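You operate a simulated robot arm through the tools that you are given. There is no shell and no other tool.

You run a simulated two-armed robot. Do the job below in one go: nothing can be reset, and whatever is moved stays where it is left.

## Task
Fit a silver plate in the single head, put its lid on and tighten the four wing bolts.

Only the result counts: the job must be done as asked and must still hold three seconds after the hand-in. Knocking over, shifting, dropping, spilling or breaking anything else fails it. A push-on lid holds only when it is set on centred and level and pressed home; a screw cap is set on level and turned clockwise until tight.

## Robot
Two 7-joint arms with fingered hands on one trunk that stands fixed in place. Base frame: the origin is at the foot of the trunk, x ahead of it, y to its left, z up. Lengths are in cm, angles in rad, forces in N, time in s.
The left shoulder is at [5, 21.4, 86.9], the right one opposite. Each reaches about 121.2 cm from its shoulder. Payload 3 kg a hand.
The TCP of each hand is the grasp point between the finger pads, 2.6 cm short of the fingertips. In the tool frame z runs along the fingers and y along their closing line. The gripper opens to 13.2 cm; its body begins 7.3 cm behind the TCP. The gripper is a hand of 3 fingers: y runs from the thumb to the fingers, the wrist lies at [0, 0, -22.9] in the tool frame, and closing takes about 1.5 s.
Orientation is that of the tool frame in the base frame, as [roll, pitch, yaw] about the fixed x, y, z axes, in that order (R = Rz(yaw) Ry(pitch) Rx(roll)). With the fingers straight down and closing along the base's y, the tool's x points along the base's -x, its y along +y and its z along -z.

## Interface
- The arms move only by the tool servo_tool. It takes "left_targets", "right_targets" or both (then of equal length, played together; a hand with none holds still); each is one flat list of numbers, 7 for each row, row after row: the shift along the tool's x, y, z in cm, then the turn, a rotation vector about the tool's x, y, z in rad, then the finger opening in cm, from 0 to 13.2. In form: [tx, ty, tz, ax, ay, az, hand, tx, ty, tz, ax, ay, az, hand, ...]. A call has 1 to 20 rows; each row shifts and turns the commanded pose from where the row before left it, along the tool's axes as they then stand. Each row takes 0.2 s and may step no farther than 5 cm and 0.15 rad from the row before; otherwise, or with a gripper value out of range, the whole call is refused. Where a pose cannot be reached the arm comes as near as it can. A force on the tool above 40 N (or 10 N above the force at the start of the call, whichever is more), or a blocked arm, ends the call early, and 0.2 s more pass. Each finger travels about 7.2 cm/s and halts on what it meets, pressing with about 21 N; the grip force reading is that of the motor and also rises with nothing between the fingers. The clock runs only during rows and for 0.2 s after the last one: add rows that do not move to give the fingers time. It gives the time, the measured TCP pose, the force on the tool (base axes), the opening and the grip force at its end, in the units of the frame above (readings bear some noise), with the torque about the TCP (base axes, N m) and any sound that the robot's microphone picked up, and new pictures: "show" is both (left out), scene, wrist or none (wrist: the cameras of the hands that moved).
- Cameras (640 x 400 px; columns grow to the right, rows downward): "scene" is now at [2.61, -0.56, 148.4]; the picture's right is [-0.07, -1.00, 0.00], its down [-0.79, 0.05, -0.61] and it looks along [0.61, -0.04, -0.79] (base axes); focal length 301 px, centre (320, 200). "left" rides on the left gripper at [-6.2, 0.3, -9.2] in its tool frame; the picture's right is [-0.05, -1.00, 0.00], its down [0.83, -0.04, -0.56] and it looks along [0.55, -0.03, 0.83] (tool axes); focal length 230 px, centre (320, 200). "right" rides on the right gripper at [6.2, 0.3, -9.2] in its tool frame; the picture's right is [-0.05, 1.00, 0.00], its down [-0.83, -0.04, -0.56] and it looks along [-0.55, -0.03, 0.83] (tool axes); focal length 230 px, centre (320, 200). There is no depth. A picture from a camera that has moved, and an enlarged one, comes with that camera's place and axes in the base frame and with its lens.
- set_grasp(shape, hand): the hand has 3 fingers and takes this shape, open, in about a second: jaw (thumb against the fingers, like two jaws); tri (thumb and two fingers); tip (a fingertip pinch); poke (one finger out to press); point (the index stretched); flat (the hand flat); cup (the hand cupped); fist (a fist). The gripper value then closes the fingers along that shape, each until it touches; the sizes above hold for jaw. It gives what a move gives, with no picture.
- aim_head(pan, tilt): turns the head with the scene camera to pan (to the left, within 1.501 rad either way) and tilt (down, from -0.506 to 1.204), counted from straight ahead of the robot. It gives what a move gives, and a new picture of the scene camera.
- zoom(camera, box): a new picture of the part [left, top, right, bottom] of that camera's present view, enlarged. The clock stands still meanwhile.
- close_job(): hands the job in; it is judged then, once.

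Nothing tells you positions but the pictures and the camera data. Unless the task says otherwise, let go and move clear before handing in.

The tools are called after "Emit:" by a JSON object that holds its "method" and its "body". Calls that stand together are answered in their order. servo_tool: Moves the arms, as the interface text tells. Its arguments: {"type":"object","properties":{"left_targets":{"type":"array","items":{"type":"number"}},"right_targets":{"type":"array","items":{"type":"number"}},"show":{"type":"string","enum":["both","scene","wrist","none"]}},"required":[]} The other tools are called the same way: set_grasp (shape, hand) gives the hand a shape; aim_head (pan, tilt) turns the head that bears the scene camera; zoom (camera, box) takes an enlarged picture of a part of a camera's view; close_job () hands the job in.

At the start:

```text
t: 0.0
left_position: [58.57, 23.23, 104.41]
left_tcp_rot: [-3.141, 0.0, 3.039]
left_contact_force: [-0.2, -0.2, -0.5]
left_moment: [0.01, -0.01, -0.02]
left_width: 13.2
left_grasp_force: 0.0
left_shape: jaw
right_position: [53.67, -32.95, 112.56]
right_tcp_rot: [-3.141, 0.001, 3.036]
right_contact_force: [-0.3, -0.5, 0.0]
right_moment: [-0.02, 0.01, 0.0]
right_width: 13.18
right_grasp_force: 0.0
right_shape: jaw
head pan, tilt (commanded): [-0.065, 0.918]
```

scene: 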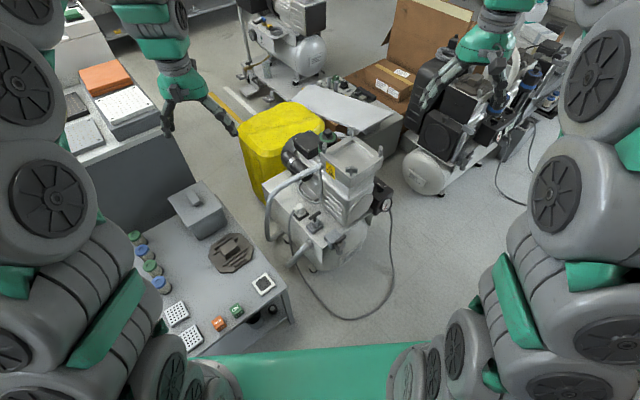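
right: 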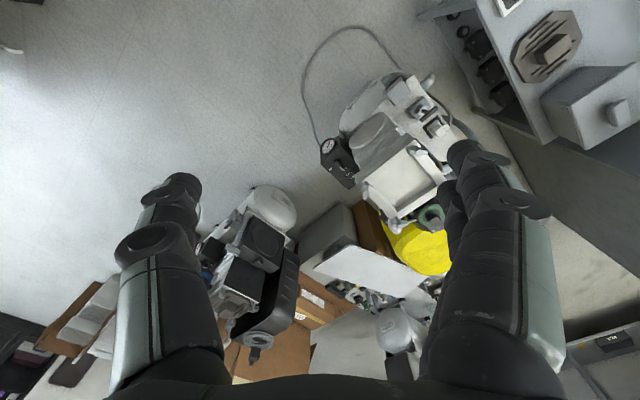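
left: 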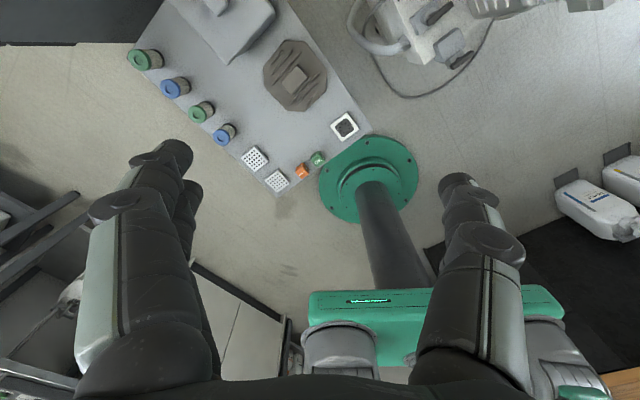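

I see a workshop with a compressor on the floor in the middle, a bench at left holding a few items (a box with a lid, coloured jars, plates, small blocks). I'll look closer at the scene first.

Emit:
{"method": "zoom", "body": {"camera": "scene", "box": [240, 120, 420, 280]}}

Emit:
{"method": "zoom", "body": {"camera": "scene", "box": [110, 170, 300, 360]}}

Emit:
{"method": "zoom", "body": {"camera": "scene", "box": [390, 0, 640, 200]}}

Emit:
{"method": "zoom", "body": {"camera": "left", "box": [110, 0, 430, 220]}}

Emit:
{"method": "zoom", "body": {"camera": "right", "box": [300, 0, 640, 230]}}

```text
2.50 times, centred on (330, 200) of scene
camera zoom: at [2.61, -0.56, 148.4], right [-0.07, -1.0, 0.0], down [-0.79, 0.05, -0.61], along [0.61, -0.04, -0.79], focal length 752 px, centre (295, 200)
```

zoom: 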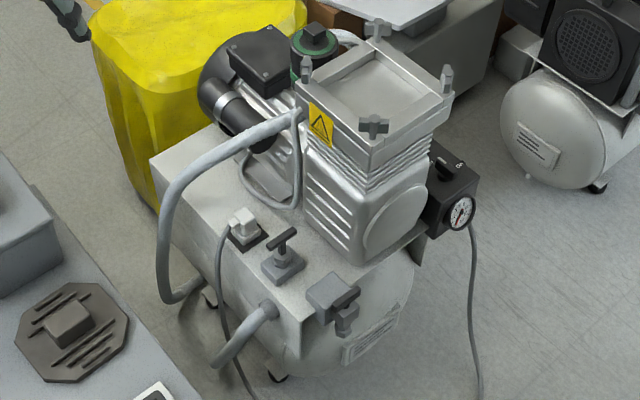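

```text
2.11 times, centred on (205, 265) of scene
camera zoom: at [2.61, -0.56, 148.4], right [-0.07, -1.0, 0.0], down [-0.79, 0.05, -0.61], along [0.61, -0.04, -0.79], focal length 633 px, centre (562, 63)
```

zoom: 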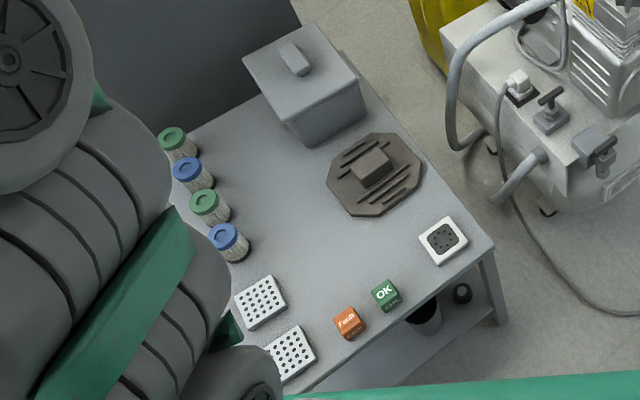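

```text
2.00 times, centred on (515, 100) of scene
camera zoom: at [2.61, -0.56, 148.4], right [-0.07, -1.0, 0.0], down [-0.79, 0.05, -0.61], along [0.61, -0.04, -0.79], focal length 601 px, centre (-70, 400)
```

zoom: 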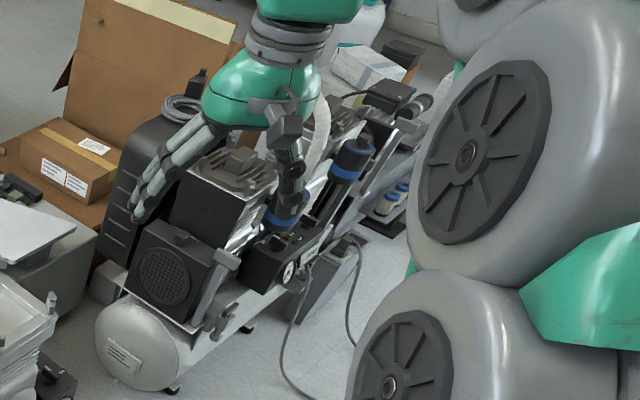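

```text
1.82 times, centred on (270, 110) of left
camera zoom: at [64.75, 22.91, 113.66], right [-0.05, -1.0, 0.0], down [-0.83, 0.04, 0.56], along [-0.55, 0.03, -0.83], focal length 418 px, centre (411, 364)
```

zoom: 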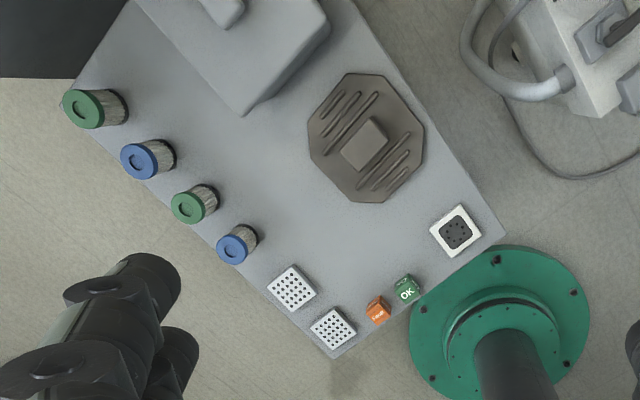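

```text
1.74 times, centred on (470, 115) of right
camera zoom: at [47.61, -32.06, 121.74], right [0.16, 0.99, 0.0], down [0.82, -0.13, 0.56], along [0.55, -0.09, -0.83], focal length 400 px, centre (59, 348)
```

zoom: 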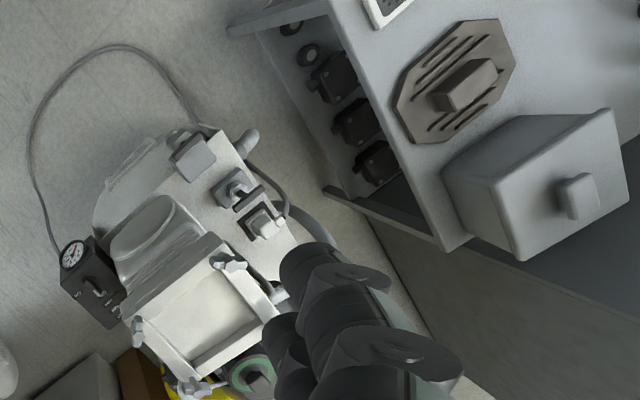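

The near compressor has a square open head with four wing bolts at its corners; the bench has an octagonal ribbed lid, a lidded box and small plates. I'll turn the head to see everything around.

Emit:
{"method": "aim_head", "body": {"pan": 0.6, "tilt": 0.9}}

Emit:
{"method": "aim_head", "body": {"pan": 0.6, "tilt": 0.4}}

Emit:
{"method": "aim_head", "body": {"pan": -0.1, "tilt": 0.45}}

Emit:
{"method": "aim_head", "body": {"pan": -0.7, "tilt": 0.6}}

```text
t: 1.0
left_position: [58.51, 23.2, 104.43]
left_tcp_rot: [3.142, 0.0, 3.039]
left_contact_force: [-0.5, -0.1, 0.1]
left_moment: [0.0, 0.01, 0.01]
left_width: 13.19
left_grasp_force: 0.0
left_shape: jaw
right_position: [53.7, -32.94, 112.63]
right_tcp_rot: [-3.14, -0.002, 3.036]
right_contact_force: [-0.2, -0.4, -0.6]
right_moment: [0.01, -0.02, 0.02]
right_width: 13.16
right_grasp_force: 0.1
right_shape: jaw
head pan, tilt (commanded): [0.6, 0.901]
camera scene: at [1.41, 4.19, 148.53], right [0.56, -0.83, 0.0], down [-0.65, -0.44, -0.62], along [0.51, 0.35, -0.78], focal length 301 px, centre (320, 200)
```

scene: 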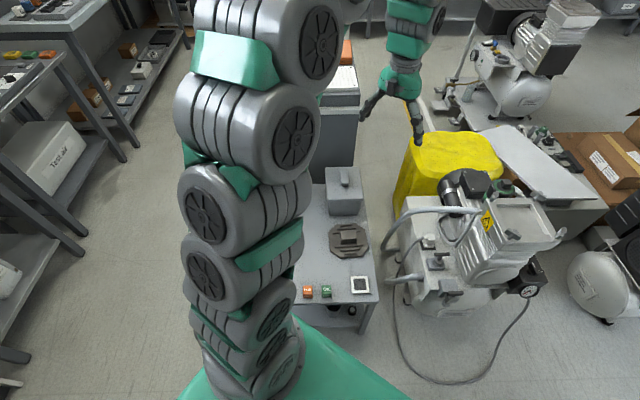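

```text
t: 2.0
left_position: [58.52, 23.15, 104.59]
left_tcp_rot: [3.141, 0.0, 3.039]
left_contact_force: [-0.3, 0.2, 0.4]
left_moment: [0.0, -0.02, -0.05]
left_width: 13.19
left_grasp_force: 0.0
left_shape: jaw
right_position: [53.72, -33.04, 112.58]
right_tcp_rot: [3.141, 0.0, 3.037]
right_contact_force: [-0.2, -0.6, -0.2]
right_moment: [0.01, 0.02, 0.0]
right_width: 13.19
right_grasp_force: 0.1
right_shape: jaw
head pan, tilt (commanded): [0.6, 0.4]
camera scene: at [2.82, 5.16, 152.82], right [0.56, -0.83, 0.0], down [-0.32, -0.22, -0.92], along [0.76, 0.52, -0.39], focal length 301 px, centre (320, 200)
```

scene: 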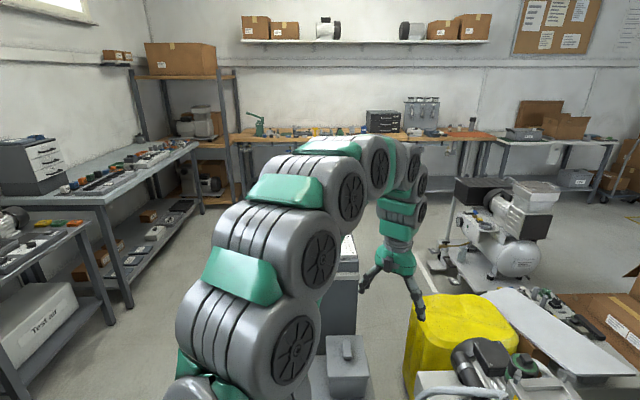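

```text
t: 3.0
left_position: [58.52, 23.23, 104.44]
left_tcp_rot: [3.14, 0.0, 3.038]
left_contact_force: [0.4, 0.0, 0.3]
left_moment: [0.0, 0.03, -0.02]
left_width: 13.21
left_grasp_force: 0.1
left_shape: jaw
right_position: [53.61, -32.95, 112.54]
right_tcp_rot: [3.14, 0.0, 3.037]
right_contact_force: [-0.5, 0.0, -0.5]
right_moment: [0.01, -0.01, -0.01]
right_width: 13.2
right_grasp_force: 0.1
right_shape: jaw
head pan, tilt (commanded): [-0.099, 0.45]
camera scene: at [4.33, -0.98, 152.36], right [-0.1, -1.0, 0.0], down [-0.43, 0.04, -0.9], along [0.9, -0.09, -0.44], focal length 301 px, centre (320, 200)
```

scene: 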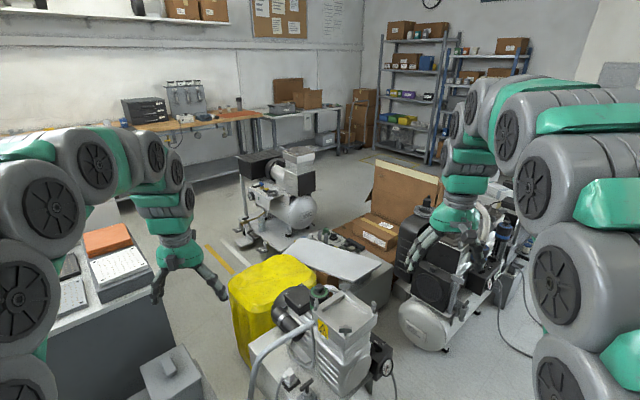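

```text
t: 4.0
left_position: [58.68, 23.16, 104.46]
left_tcp_rot: [-3.141, 0.0, 3.039]
left_contact_force: [0.5, -0.5, 0.0]
left_moment: [0.0, 0.03, 0.01]
left_width: 13.19
left_grasp_force: 0.2
left_shape: jaw
right_position: [53.7, -32.98, 112.48]
right_tcp_rot: [3.141, 0.0, 3.04]
right_contact_force: [-0.2, 0.0, -0.4]
right_moment: [0.01, 0.0, -0.01]
right_width: 13.19
right_grasp_force: 0.1
right_shape: jaw
head pan, tilt (commanded): [-0.7, 0.6]
camera scene: at [1.95, -5.76, 151.01], right [-0.64, -0.77, 0.0], down [-0.43, 0.36, -0.83], along [0.63, -0.53, -0.56], focal length 301 px, centre (320, 200)
```

scene: 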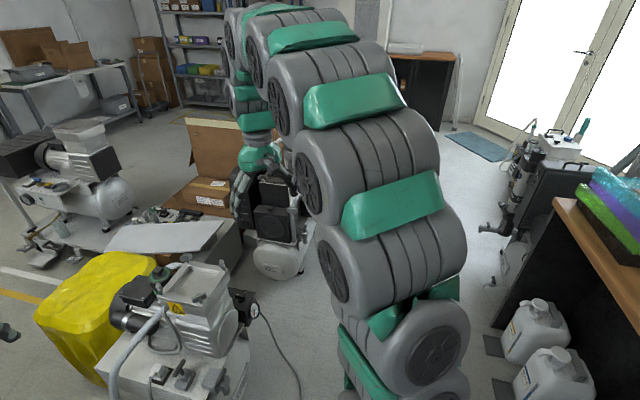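

The twin-headed machine is off to the right; the silver machine near me has the single square head. I'll aim back at the head and bench to measure them.

Emit:
{"method": "aim_head", "body": {"pan": 0.25, "tilt": 1.0}}

Emit:
{"method": "zoom", "body": {"camera": "scene", "box": [160, 100, 480, 300]}}

```text
t: 5.3
left_position: [58.61, 23.18, 104.6]
left_tcp_rot: [-3.141, 0.001, 3.037]
left_contact_force: [0.3, -0.2, 0.2]
left_moment: [-0.02, 0.01, 0.0]
left_width: 13.18
left_grasp_force: 0.0
left_shape: jaw
right_position: [53.61, -32.97, 112.51]
right_tcp_rot: [-3.141, -0.001, 3.037]
right_contact_force: [0.0, -0.8, 0.6]
right_moment: [0.02, 0.02, 0.01]
right_width: 13.19
right_grasp_force: 0.0
right_shape: jaw
head pan, tilt (commanded): [0.25, 1.0]
camera scene: at [1.94, 1.65, 147.81], right [0.25, -0.97, 0.0], down [-0.82, -0.21, -0.54], along [0.52, 0.13, -0.84], focal length 301 px, centre (320, 200)
```

scene: 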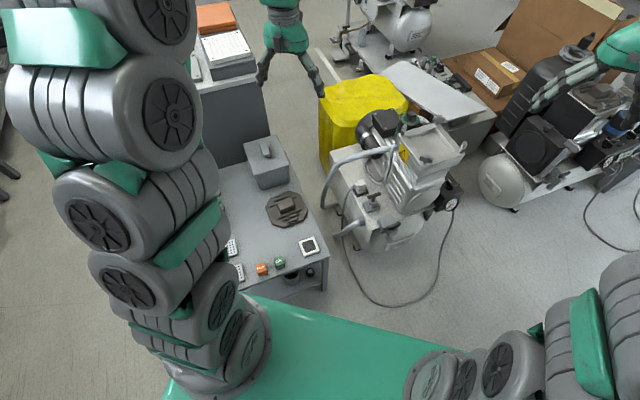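

```text
2.00 times, centred on (320, 200) of scene
camera zoom: at [1.94, 1.65, 147.81], right [0.25, -0.97, 0.0], down [-0.82, -0.21, -0.54], along [0.52, 0.13, -0.84], focal length 601 px, centre (320, 200)
```

zoom: 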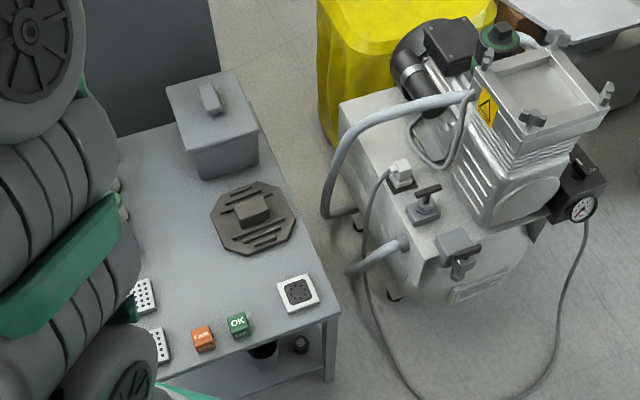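

The lid on the bench looks to be about 16 cm wide near (58, 29, 49), and the head's bolts form a square about 14 cm a side around (79.6, -17, 77). I'll zoom in further on the details.

Emit:
{"method": "zoom", "body": {"camera": "scene", "box": [380, 100, 480, 162]}}

Emit:
{"method": "zoom", "body": {"camera": "scene", "box": [220, 120, 340, 195]}}

Emit:
{"method": "zoom", "body": {"camera": "scene", "box": [210, 180, 340, 290]}}

Emit:
{"method": "zoom", "body": {"camera": "left", "box": [220, 30, 380, 200]}}

Emit:
{"method": "zoom", "body": {"camera": "right", "box": [340, 60, 500, 240]}}

Emit:
{"method": "zoom", "body": {"camera": "right", "box": [180, 160, 440, 380]}}

```text
6.40 times, centred on (430, 131) of scene
camera zoom: at [1.94, 1.65, 147.81], right [0.25, -0.97, 0.0], down [-0.82, -0.21, -0.54], along [0.52, 0.13, -0.84], focal length 1924 px, centre (-384, 642)
```

zoom: 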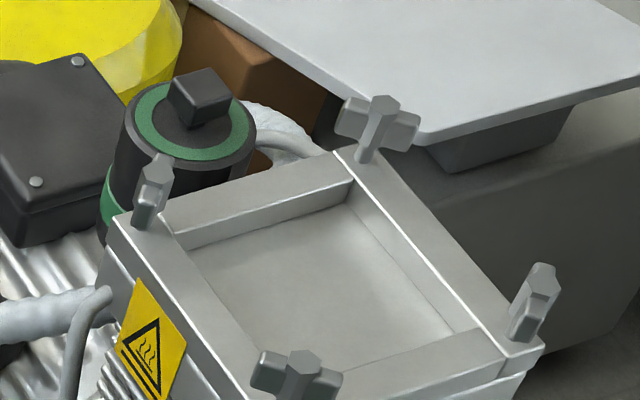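

```text
5.33 times, centred on (280, 158) of scene
camera zoom: at [1.94, 1.65, 147.81], right [0.25, -0.97, 0.0], down [-0.82, -0.21, -0.54], along [0.52, 0.13, -0.84], focal length 1603 px, centre (533, 427)
```

zoom: 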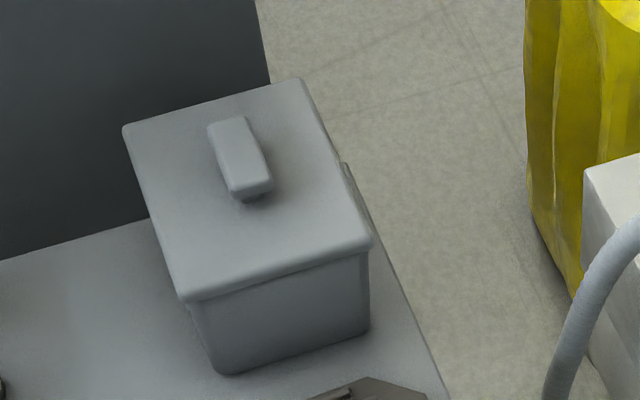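

```text
3.64 times, centred on (275, 235) of scene
camera zoom: at [1.94, 1.65, 147.81], right [0.25, -0.97, 0.0], down [-0.82, -0.21, -0.54], along [0.52, 0.13, -0.84], focal length 1093 px, centre (484, 73)
```

zoom: 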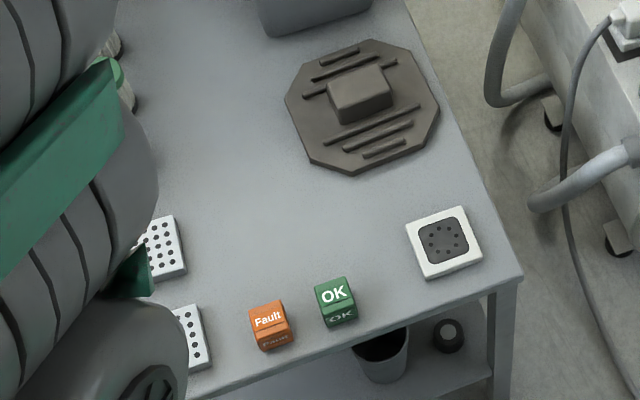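

```text
2.35 times, centred on (300, 115) of left
camera zoom: at [64.75, 22.91, 113.65], right [-0.05, -1.0, 0.0], down [-0.83, 0.04, 0.56], along [-0.55, 0.03, -0.83], focal length 541 px, centre (367, 400)
```

zoom: 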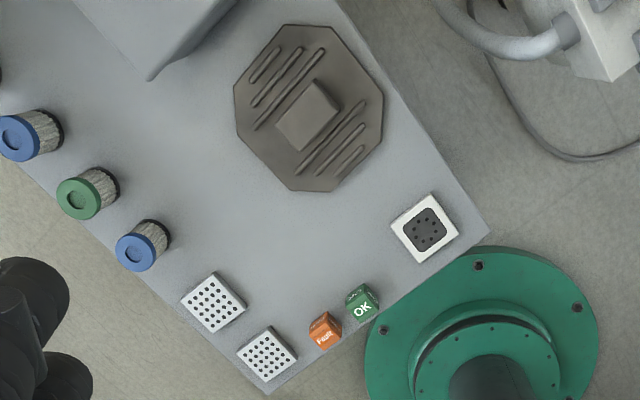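

```text
2.22 times, centred on (420, 150) of right
camera zoom: at [47.62, -32.07, 121.74], right [0.16, 0.99, 0.0], down [0.82, -0.13, 0.56], along [0.55, -0.09, -0.83], focal length 511 px, centre (98, 311)
```

zoom: 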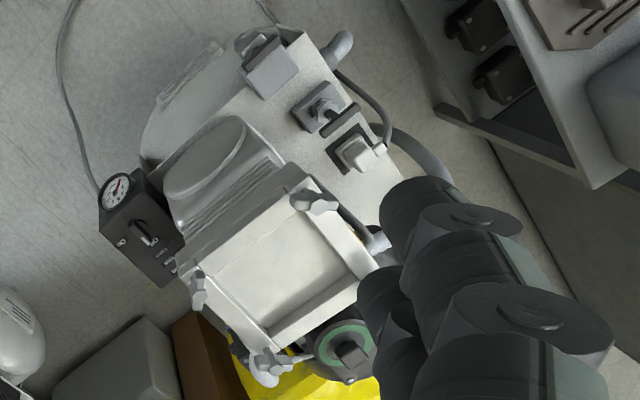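

```text
1.82 times, centred on (310, 270) of right
camera zoom: at [47.62, -32.07, 121.74], right [0.16, 0.99, 0.0], down [0.82, -0.13, 0.56], along [0.55, -0.09, -0.83], focal length 418 px, centre (338, 73)
```

zoom: 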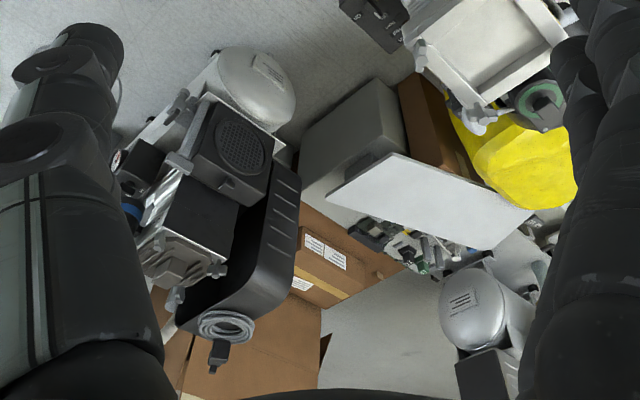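

I'll look closer at the other surfaces: the cabinet on the far left, the white sheet, and the black machine on the right.

Emit:
{"method": "aim_head", "body": {"pan": 0.15, "tilt": 0.65}}

Emit:
{"method": "zoom", "body": {"camera": "scene", "box": [100, 80, 300, 220]}}

Emit:
{"method": "zoom", "body": {"camera": "scene", "box": [320, 100, 520, 240]}}

Emit:
{"method": "zoom", "body": {"camera": "scene", "box": [480, 60, 640, 220]}}

```text
t: 6.1
left_position: [58.61, 23.19, 104.37]
left_tcp_rot: [3.14, 0.0, 3.039]
left_contact_force: [-0.5, 0.4, 0.2]
left_moment: [0.0, 0.04, 0.01]
left_width: 13.2
left_grasp_force: 0.0
left_shape: jaw
right_position: [53.78, -33.0, 112.52]
right_tcp_rot: [3.141, -0.003, 3.038]
right_contact_force: [0.4, 0.1, -0.6]
right_moment: [0.04, -0.02, -0.01]
right_width: 13.24
right_grasp_force: 0.1
right_shape: jaw
head pan, tilt (commanded): [0.15, 0.649]
camera scene: at [3.76, 1.23, 150.57], right [0.15, -0.99, 0.0], down [-0.6, -0.09, -0.8], along [0.79, 0.12, -0.61], focal length 301 px, centre (320, 200)
```

scene: 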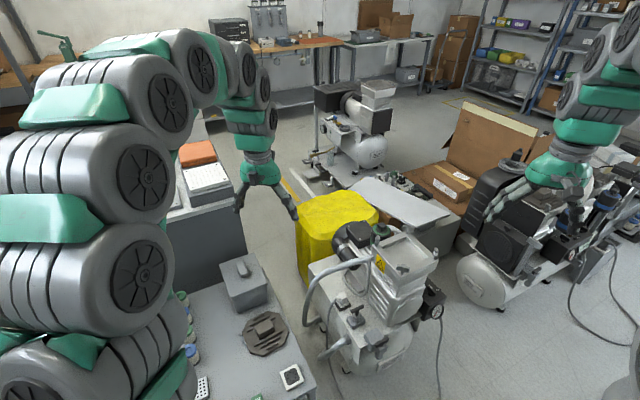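

```text
2.86 times, centred on (200, 150) of scene
camera zoom: at [3.76, 1.23, 150.57], right [0.15, -0.99, 0.0], down [-0.6, -0.09, -0.8], along [0.79, 0.12, -0.61], focal length 859 px, centre (663, 343)
```

zoom: 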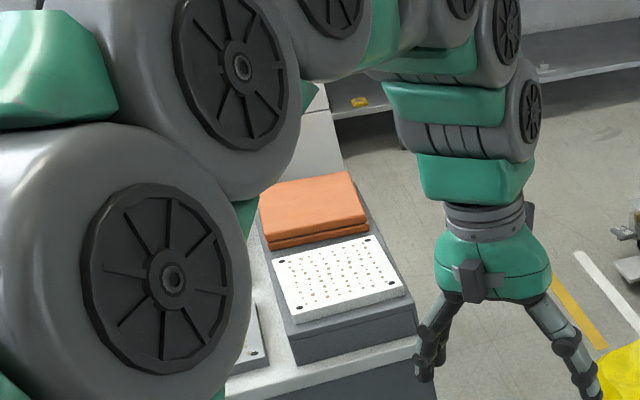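

```text
2.86 times, centred on (420, 170) of scene
camera zoom: at [3.76, 1.23, 150.57], right [0.15, -0.99, 0.0], down [-0.6, -0.09, -0.8], along [0.79, 0.12, -0.61], focal length 859 px, centre (34, 286)
```

zoom: 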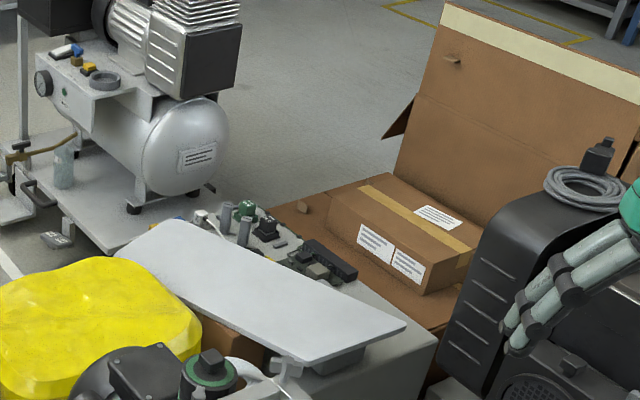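

```text
2.50 times, centred on (560, 140) of scene
camera zoom: at [3.76, 1.23, 150.57], right [0.15, -0.99, 0.0], down [-0.6, -0.09, -0.8], along [0.79, 0.12, -0.61], focal length 752 px, centre (-280, 350)
```

zoom: 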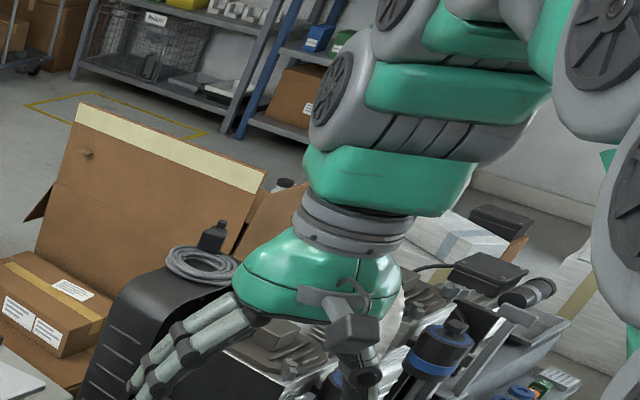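

The far-left cabinet holds stacks of perforated plates (orange, silver) and the black machine at right carries similar ribbed lids. I'll turn both wrist cameras to look at those areas: left hand yaws round to look forward-left, right hand tilts up to look ahead.

Emit:
{"method": "servo_tool", "body": {"left_targets": [0, 0, 0, 0, 0, 0.145, 13.2, 0, 0, 0, 0, 0, 0.145, 13.2, 0, 0, 0, 0, 0, 0.145, 13.2, 0, 0, 0, 0, 0, 0.145, 13.2, 0, 0, 0, 0, 0, 0.145, 13.2, 0, 0, 0, 0, 0, 0.145, 13.2, 0, 0, 0, 0, 0, 0.145, 13.2, 0, 0, 0, 0, 0, 0.145, 13.2, 0, 0, 0, 0, 0, 0.145, 13.2, 0, 0, 0, 0, 0, 0.145, 13.2, 0, 0, 0, 0, 0, 0.145, 13.2, 0, 0, 0, 0, 0, 0.145, 13.2, 0, 0, 0, 0, 0, 0.145, 13.2, 0, 0, 0, 0, 0, 0.145, 13.2, 0, 0, 0, 0, 0, 0.145, 13.2, 0, 0, 0, 0, 0, 0.145, 13.2], "right_targets": [0, 0, -2, 0, -0.12, 0, 13.2, 0, 0, -2, 0, -0.12, 0, 13.2, 0, 0, -2, 0, -0.12, 0, 13.2, 0, 0, -2, 0, -0.12, 0, 13.2, 0, 0, 0, 0, -0.12, 0, 13.2, 0, 0, 0, 0, 0, 0, 13.2, 0, 0, 0, 0, 0, 0, 13.2, 0, 0, 0, 0, 0, 0, 13.2, 0, 0, 0, 0, 0, 0, 13.2, 0, 0, 0, 0, 0, 0, 13.2, 0, 0, 0, 0, 0, 0, 13.2, 0, 0, 0, 0, 0, 0, 13.2, 0, 0, 0, 0, 0, 0, 13.2, 0, 0, 0, 0, 0, 0, 13.2, 0, 0, 0, 0, 0, 0, 13.2, 0, 0, 0, 0, 0, 0, 13.2], "show": "both"}}

```text
t: 9.5
left_position: [58.6, 23.14, 104.44]
left_tcp_rot: [3.141, -0.001, 0.715]
left_contact_force: [-0.6, -0.3, -0.3]
left_moment: [0.01, -0.02, 0.01]
left_width: 13.19
left_grasp_force: 0.1
left_shape: jaw
right_position: [52.29, -32.76, 120.23]
right_tcp_rot: [-3.141, 0.601, 3.036]
right_contact_force: [-0.2, -0.4, 0.4]
right_moment: [0.01, 0.02, 0.01]
right_width: 13.18
right_grasp_force: 0.0
right_shape: jaw
head pan, tilt (commanded): [0.15, 0.649]
camera scene: at [3.76, 1.23, 150.58], right [0.15, -0.99, 0.0], down [-0.6, -0.09, -0.8], along [0.79, 0.12, -0.6], focal length 301 px, centre (320, 200)
camera right: at [42.01, -31.41, 124.41], right [0.15, 0.99, 0.03], down [0.37, -0.08, 0.93], along [0.92, -0.12, -0.37], focal length 230 px, centre (320, 200)
camera left: at [54.13, 18.98, 113.66], right [-0.69, 0.72, 0.0], down [0.6, 0.58, 0.56], along [0.4, 0.39, -0.83], focal length 230 px, centre (320, 200)
```

scene: 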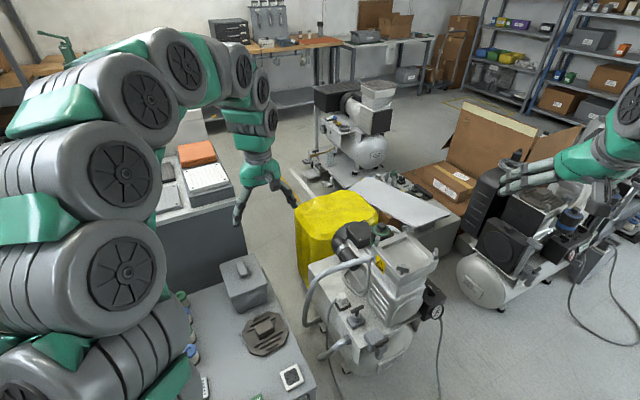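
right: 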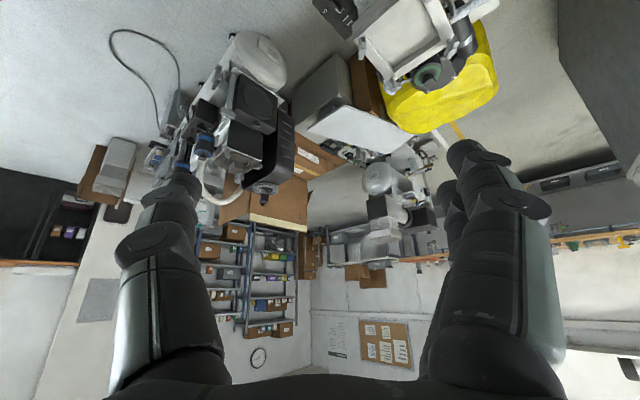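
left: 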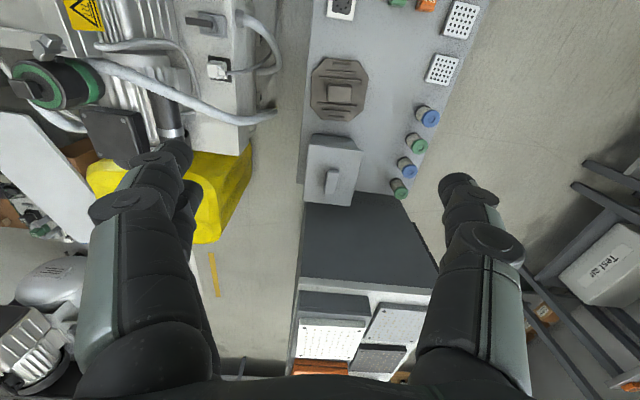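

Emit:
{"method": "zoom", "body": {"camera": "left", "box": [260, 170, 460, 390]}}

Emit:
{"method": "zoom", "body": {"camera": "scene", "box": [140, 110, 260, 210]}}

Emit:
{"method": "zoom", "body": {"camera": "right", "box": [80, 20, 320, 220]}}

Emit:
{"method": "zoom", "body": {"camera": "scene", "box": [440, 120, 640, 310]}}

```text
1.82 times, centred on (360, 280) of left
camera zoom: at [54.13, 18.98, 113.66], right [-0.69, 0.72, 0.0], down [0.6, 0.58, 0.56], along [0.4, 0.39, -0.83], focal length 418 px, centre (247, 54)
```

zoom: 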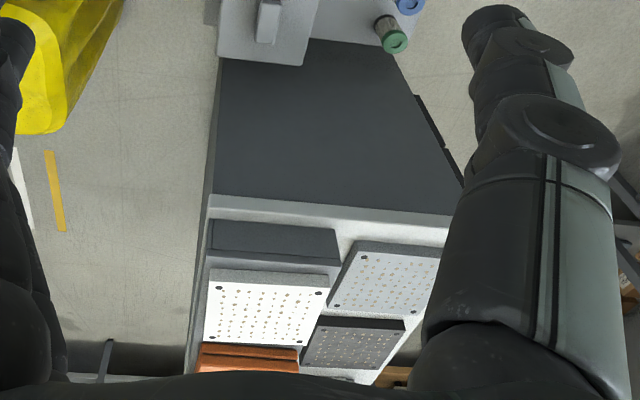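

```text
4.00 times, centred on (200, 160) of scene
camera zoom: at [3.76, 1.23, 150.58], right [0.15, -0.99, 0.0], down [-0.6, -0.09, -0.8], along [0.79, 0.12, -0.6], focal length 1202 px, centre (800, 360)
```

zoom: 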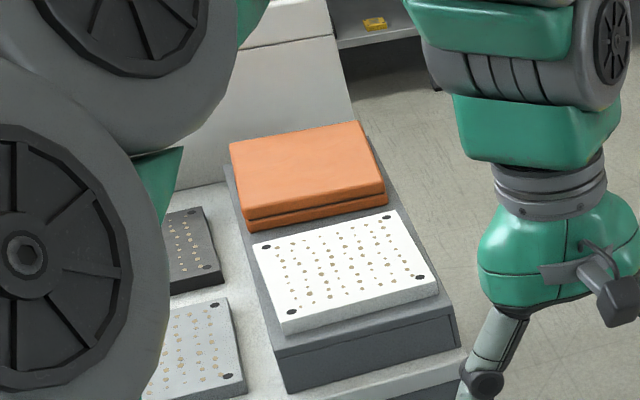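

```text
2.00 times, centred on (200, 120) of right
camera zoom: at [42.01, -31.41, 124.41], right [0.15, 0.99, 0.03], down [0.37, -0.08, 0.93], along [0.92, -0.12, -0.37], focal length 460 px, centre (560, 360)
```

zoom: 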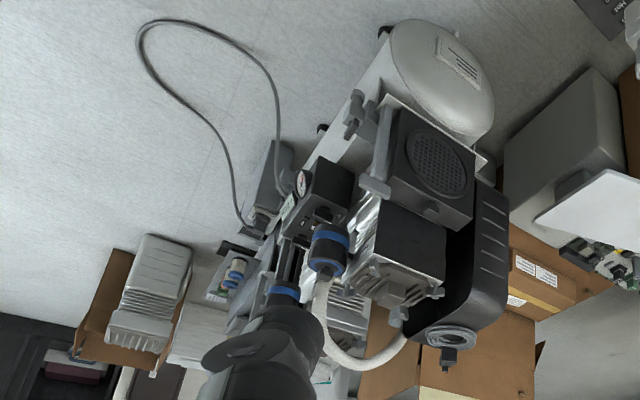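

```text
2.11 times, centred on (540, 215) of scene
camera zoom: at [3.76, 1.23, 150.58], right [0.15, -0.99, 0.0], down [-0.6, -0.09, -0.8], along [0.79, 0.12, -0.6], focal length 633 px, centre (-143, 168)
```

zoom: 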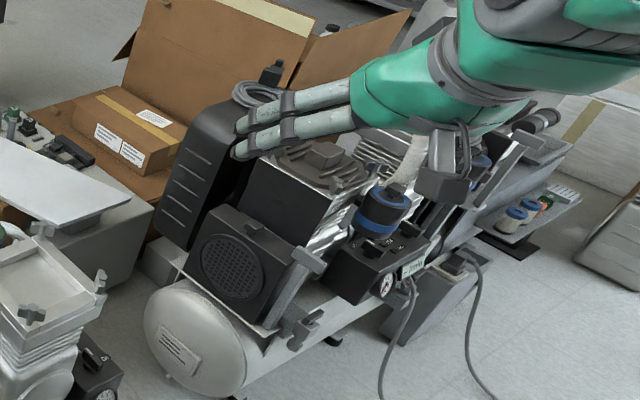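

The cabinet at about (92, 59, 90) holds perforated plates in three shades: a bright white one on a grey box, a light grey (silver?) one and a dark one. I'll bring the wrist cameras nearer to both the plates and the head.

Emit:
{"method": "servo_tool", "body": {"left_targets": [3, 0, -2, 0, 0, 0, 13.2, 3, 0, -2, 0, 0, 0, 13.2, 3, 0, -2, 0, 0, 0, 13.2, 3, 0, -2, 0, 0, 0, 13.2, 3, 0, -2, 0, 0, 0, 13.2, 0, 0, 0, 0, 0, 0, 13.2, 0, 0, 0, 0, 0, 0, 13.2, 0, 0, 0, 0, 0, 0, 13.2], "right_targets": [0, 0, 0, 0, 0.12, 0, 13.2, 0, 0, 0, 0, 0.12, 0, 13.2, 0, 0, 0, 0, 0.12, 0, 13.2, 0, 0, 0, 0, 0.12, 0, 13.2, 0, 0, 0, 0, 0.12, 0, 13.2, -3, 4, 2, 0, 0, 0, 13.2, -3, 4, 2, 0, 0, 0, 13.2, -3, 4, 2, 0, 0, 0, 13.2], "show": "wrist"}}

```text
refused: row 6 steps farther than a row can; nothing moved
```

The step was slightly too long; I'll split it into smaller steps.

Emit:
{"method": "servo_tool", "body": {"left_targets": [3, 0, -2, 0, 0, 0, 13.2, 3, 0, -2, 0, 0, 0, 13.2, 3, 0, -2, 0, 0, 0, 13.2, 3, 0, -2, 0, 0, 0, 13.2, 3, 0, -2, 0, 0, 0, 13.2, 0, 0, 0, 0, 0, 0, 13.2, 0, 0, 0, 0, 0, 0, 13.2, 0, 0, 0, 0, 0, 0, 13.2, 0, 0, 0, 0, 0, 0, 13.2], "right_targets": [0, 0, 0, 0, 0.12, 0, 13.2, 0, 0, 0, 0, 0.12, 0, 13.2, 0, 0, 0, 0, 0.12, 0, 13.2, 0, 0, 0, 0, 0.12, 0, 13.2, 0, 0, 0, 0, 0.12, 0, 13.2, -2.5, 3.2, 1.5, 0, 0, 0, 13.2, -2.5, 3.2, 1.5, 0, 0, 0, 13.2, -2.5, 3.2, 1.5, 0, 0, 0, 13.2, -2.5, 3.2, 1.5, 0, 0, 0, 13.2], "show": "wrist"}}

```text
t: 11.5
left_position: [69.22, 32.48, 113.85]
left_tcp_rot: [3.142, 0.001, 0.719]
left_contact_force: [0.3, 0.3, 0.2]
left_moment: [0.02, -0.01, -0.01]
left_width: 13.2
left_grasp_force: 0.0
left_shape: jaw
left hand out of reach, approached as far as the arm can: row 5
right_position: [64.04, -21.06, 114.56]
right_tcp_rot: [-3.14, 0.0, 3.038]
right_contact_force: [-0.4, 0.5, -0.1]
right_moment: [0.01, -0.01, -0.01]
right_width: 13.21
right_grasp_force: 0.0
right_shape: jaw
head pan, tilt (commanded): [0.15, 0.649]
camera right: at [57.82, -20.15, 123.75], right [0.16, 0.99, 0.0], down [0.82, -0.13, 0.56], along [0.55, -0.09, -0.83], focal length 230 px, centre (320, 200)
camera left: at [64.86, 28.22, 123.1], right [-0.7, 0.72, 0.0], down [0.6, 0.58, 0.56], along [0.4, 0.39, -0.83], focal length 230 px, centre (320, 200)
```

right: 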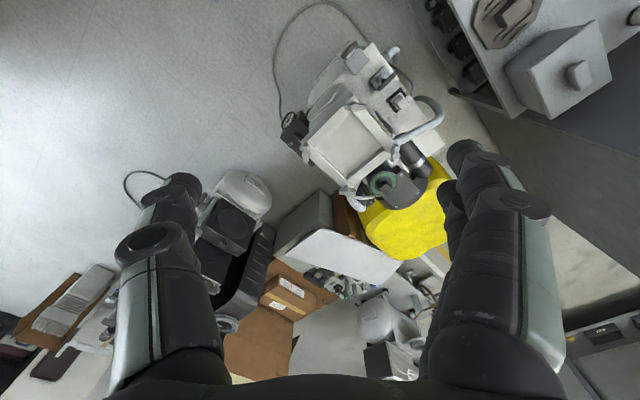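
left: 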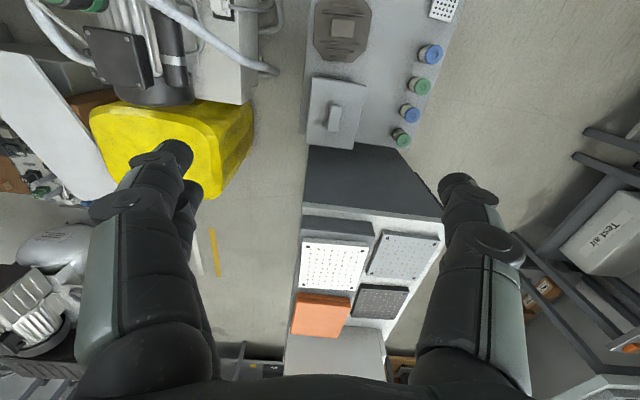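

Emit:
{"method": "zoom", "body": {"camera": "left", "box": [280, 190, 460, 360]}}

Emit:
{"method": "zoom", "body": {"camera": "right", "box": [260, 20, 460, 220]}}

Emit:
{"method": "zoom", "body": {"camera": "left", "box": [280, 0, 460, 150]}}

Emit:
{"method": "zoom", "body": {"camera": "right", "box": [400, 0, 640, 140]}}

```text
2.35 times, centred on (370, 275) of left
camera zoom: at [64.86, 28.22, 123.1], right [-0.7, 0.72, 0.0], down [0.6, 0.58, 0.56], along [0.4, 0.39, -0.83], focal length 541 px, centre (202, 24)
```

zoom: 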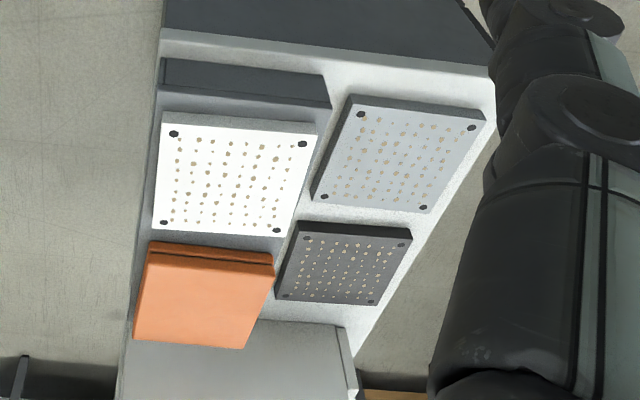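

```text
2.00 times, centred on (360, 120) of right
camera zoom: at [57.82, -20.15, 123.75], right [0.16, 0.99, 0.0], down [0.82, -0.13, 0.56], along [0.55, -0.09, -0.83], focal length 460 px, centre (240, 360)
```

zoom: 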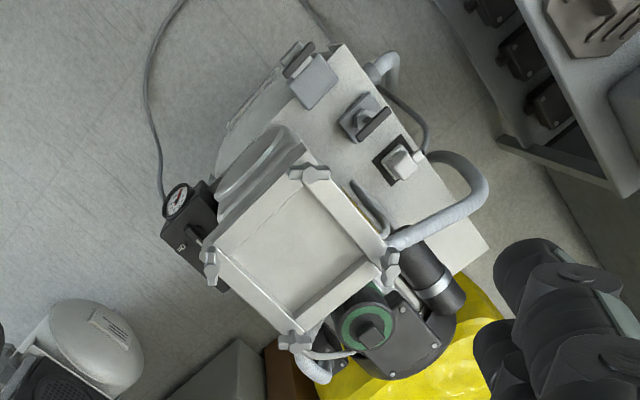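

```text
2.67 times, centred on (370, 75) of left
camera zoom: at [64.86, 28.22, 123.1], right [-0.7, 0.72, 0.0], down [0.6, 0.58, 0.56], along [0.4, 0.39, -0.83], focal length 614 px, centre (187, 533)
```

zoom: 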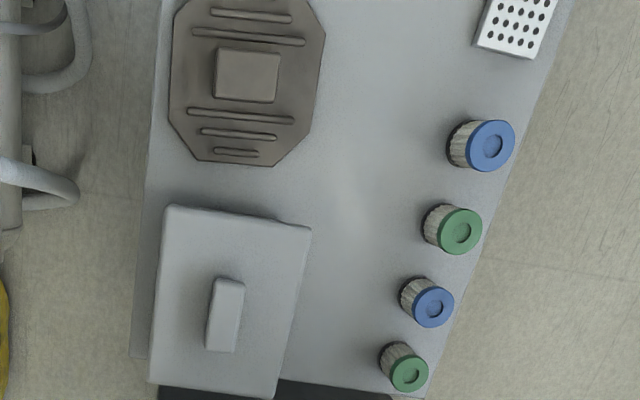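

```text
2.67 times, centred on (520, 70) of right
camera zoom: at [57.82, -20.15, 123.75], right [0.16, 0.99, 0.0], down [0.82, -0.13, 0.56], along [0.55, -0.09, -0.83], focal length 614 px, centre (-213, 547)
```

zoom: 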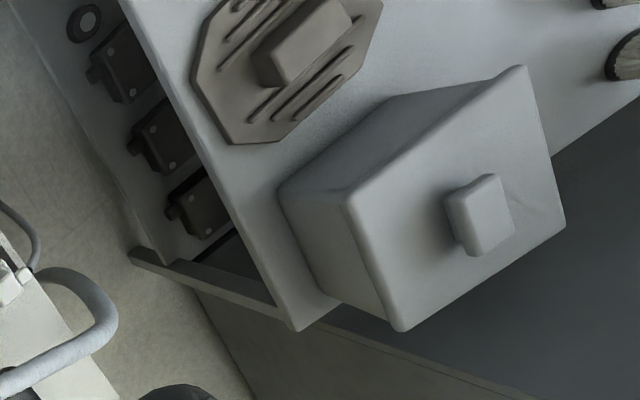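

I'll zoom much closer on the head from both cameras to measure the recess accurately.

Emit:
{"method": "zoom", "body": {"camera": "right", "box": [345, 95, 445, 160]}}

Emit:
{"method": "zoom", "body": {"camera": "right", "box": [320, 90, 460, 200]}}

Emit:
{"method": "aim_head", "body": {"pan": -0.15, "tilt": 0.8}}

Emit:
{"method": "zoom", "body": {"camera": "scene", "box": [270, 130, 390, 230]}}

```text
6.15 times, centred on (395, 128) of right
camera zoom: at [57.82, -20.15, 123.75], right [0.16, 0.99, 0.0], down [0.82, -0.13, 0.56], along [0.55, -0.09, -0.83], focal length 1416 px, centre (-142, 646)
```

zoom: 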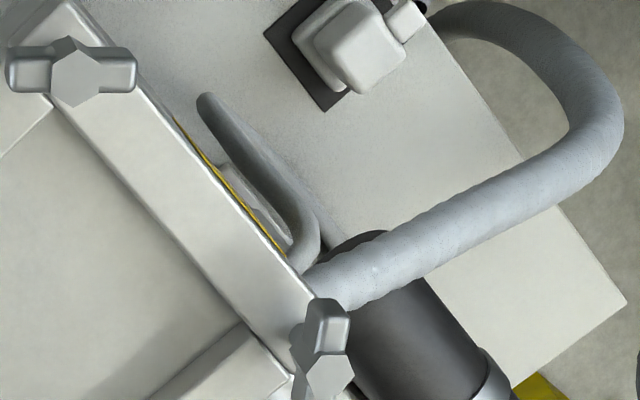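

```text
3.64 times, centred on (390, 145) of right
camera zoom: at [57.82, -20.15, 123.75], right [0.16, 0.99, 0.0], down [0.82, -0.13, 0.56], along [0.55, -0.09, -0.83], focal length 837 px, centre (66, 400)
```

zoom: 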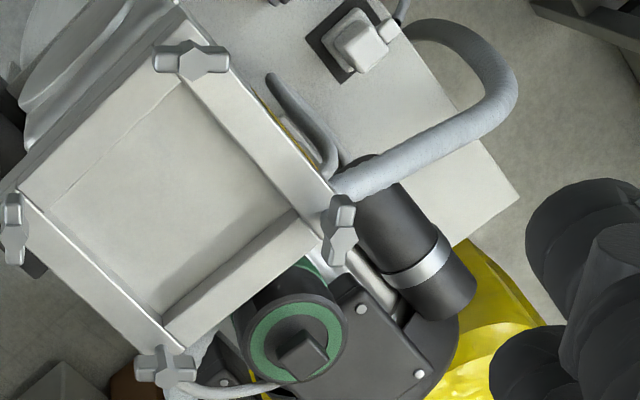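

```text
t: 12.3
left_position: [69.36, 32.36, 113.82]
left_tcp_rot: [-3.141, 0.001, 0.716]
left_contact_force: [-0.7, 0.5, -0.2]
left_moment: [0.01, 0.03, -0.01]
left_width: 13.2
left_grasp_force: 0.1
left_shape: jaw
right_position: [63.92, -21.05, 114.41]
right_tcp_rot: [-3.141, -0.001, 3.038]
right_contact_force: [0.6, 0.5, 0.0]
right_moment: [0.01, 0.01, 0.04]
right_width: 13.19
right_grasp_force: 0.0
right_shape: jaw
head pan, tilt (commanded): [-0.15, 0.799]
camera scene: at [3.16, -1.27, 149.32], right [-0.15, -0.99, 0.0], down [-0.71, 0.11, -0.7], along [0.69, -0.1, -0.72], focal length 301 px, centre (320, 200)
```

scene: 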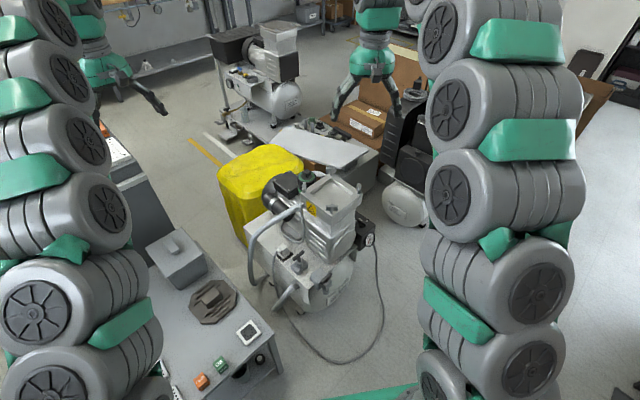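

```text
4.00 times, centred on (330, 180) of scene
camera zoom: at [3.16, -1.27, 149.32], right [-0.15, -0.99, 0.0], down [-0.71, 0.11, -0.7], along [0.69, -0.1, -0.72], focal length 1202 px, centre (280, 280)
```

zoom: 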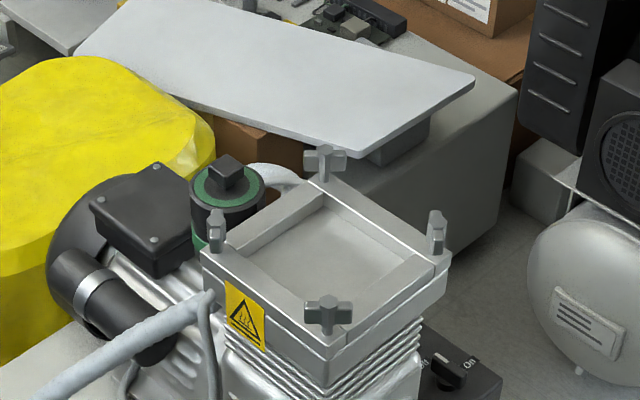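

The big plates measure about 14 cm and lie at roughly (82, 73, 84); the head recess looks about 11–12 cm, so I need closer measurements. I'll lower both hands for close camera views.

Emit:
{"method": "servo_tool", "body": {"left_targets": [0, 0, 4, 0, 0, 0, 13.2, 3.07, -2.5, 1.75, 0, 0, 0, 13.2, 3.07, -2.5, 1.75, 0, 0, 0, 13.2, 3.07, -2.5, 1.75, 0, 0, 0, 13.2, 3.07, -2.5, 1.75, 0, 0, 0, 13.2, 0, 0, 0, 0, 0, 0, 13.2], "right_targets": [0, 1.5, 4.2, 0, 0, 0, 13.2, 0, 1.5, 4.2, 0, 0, 0, 13.2, 0, 1.5, 4.2, 0, 0, 0, 13.2, 0, 1.5, 4.2, 0, 0, 0, 13.2, 0, 0, 0, 0, 0, 0, 13.2, 0, 0, 0, 0, 0, 0, 13.2], "show": "wrist"}}

```text
t: 13.7
left_position: [71.75, 48.07, 102.82]
left_tcp_rot: [3.141, -0.001, 0.716]
left_contact_force: [0.1, 0.3, 0.4]
left_moment: [-0.03, -0.03, -0.02]
left_width: 13.2
left_grasp_force: 0.0
left_shape: jaw
right_position: [64.34, -15.14, 97.57]
right_tcp_rot: [3.141, -0.001, 3.038]
right_contact_force: [-0.6, 0.4, 0.1]
right_moment: [-0.01, 0.03, 0.0]
right_width: 13.2
right_grasp_force: 0.1
right_shape: jaw
head pan, tilt (commanded): [-0.15, 0.799]
camera right: at [58.21, -14.18, 106.72], right [0.16, 0.99, 0.0], down [0.82, -0.13, 0.56], along [0.55, -0.09, -0.83], focal length 230 px, centre (320, 200)
camera left: at [67.32, 43.77, 112.01], right [-0.7, 0.72, 0.0], down [0.6, 0.58, 0.56], along [0.4, 0.39, -0.83], focal length 230 px, centre (320, 200)
```

right: 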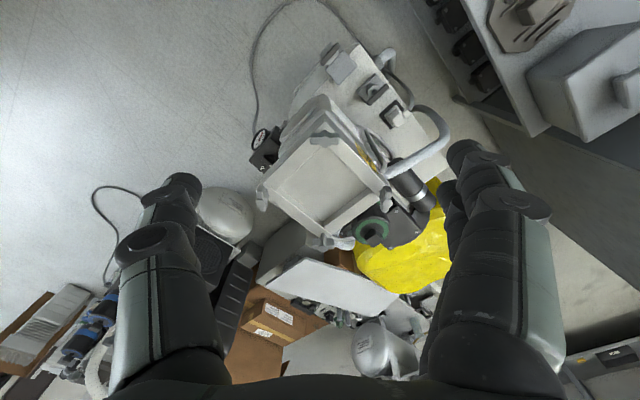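
left: 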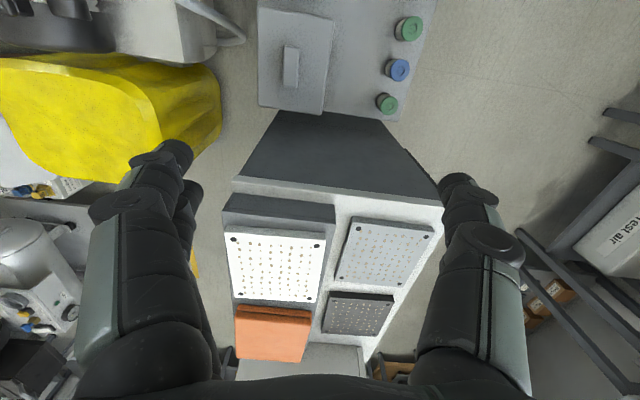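

Emit:
{"method": "zoom", "body": {"camera": "right", "box": [240, 110, 420, 270]}}

Emit:
{"method": "zoom", "body": {"camera": "left", "box": [210, 170, 450, 380]}}

```text
2.50 times, centred on (330, 190) of right
camera zoom: at [58.21, -14.18, 106.72], right [0.16, 0.99, 0.0], down [0.82, -0.13, 0.56], along [0.55, -0.09, -0.83], focal length 575 px, centre (295, 225)
```

zoom: 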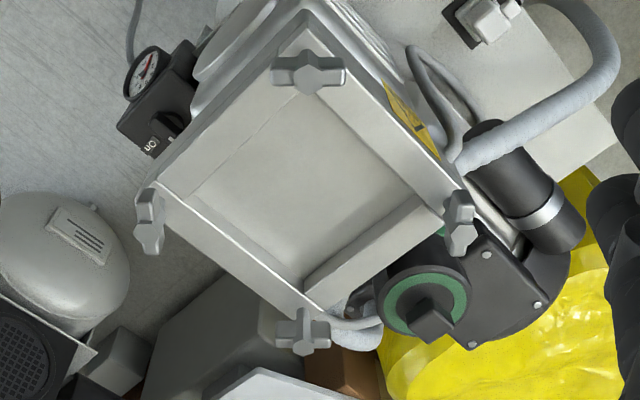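

```text
1.90 times, centred on (330, 275) of left
camera zoom: at [67.32, 43.77, 112.01], right [-0.7, 0.72, 0.0], down [0.6, 0.58, 0.56], along [0.4, 0.39, -0.83], focal length 438 px, centre (301, 57)
```

zoom: 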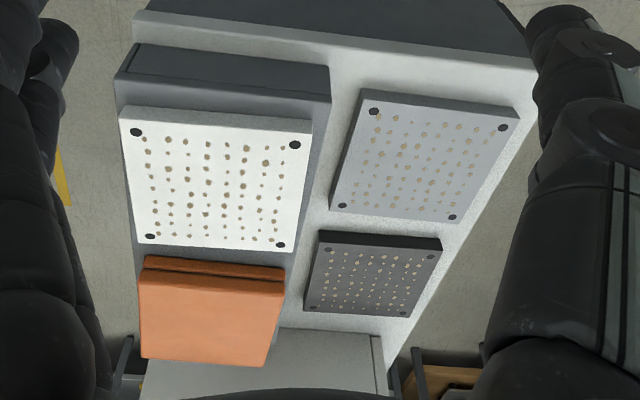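

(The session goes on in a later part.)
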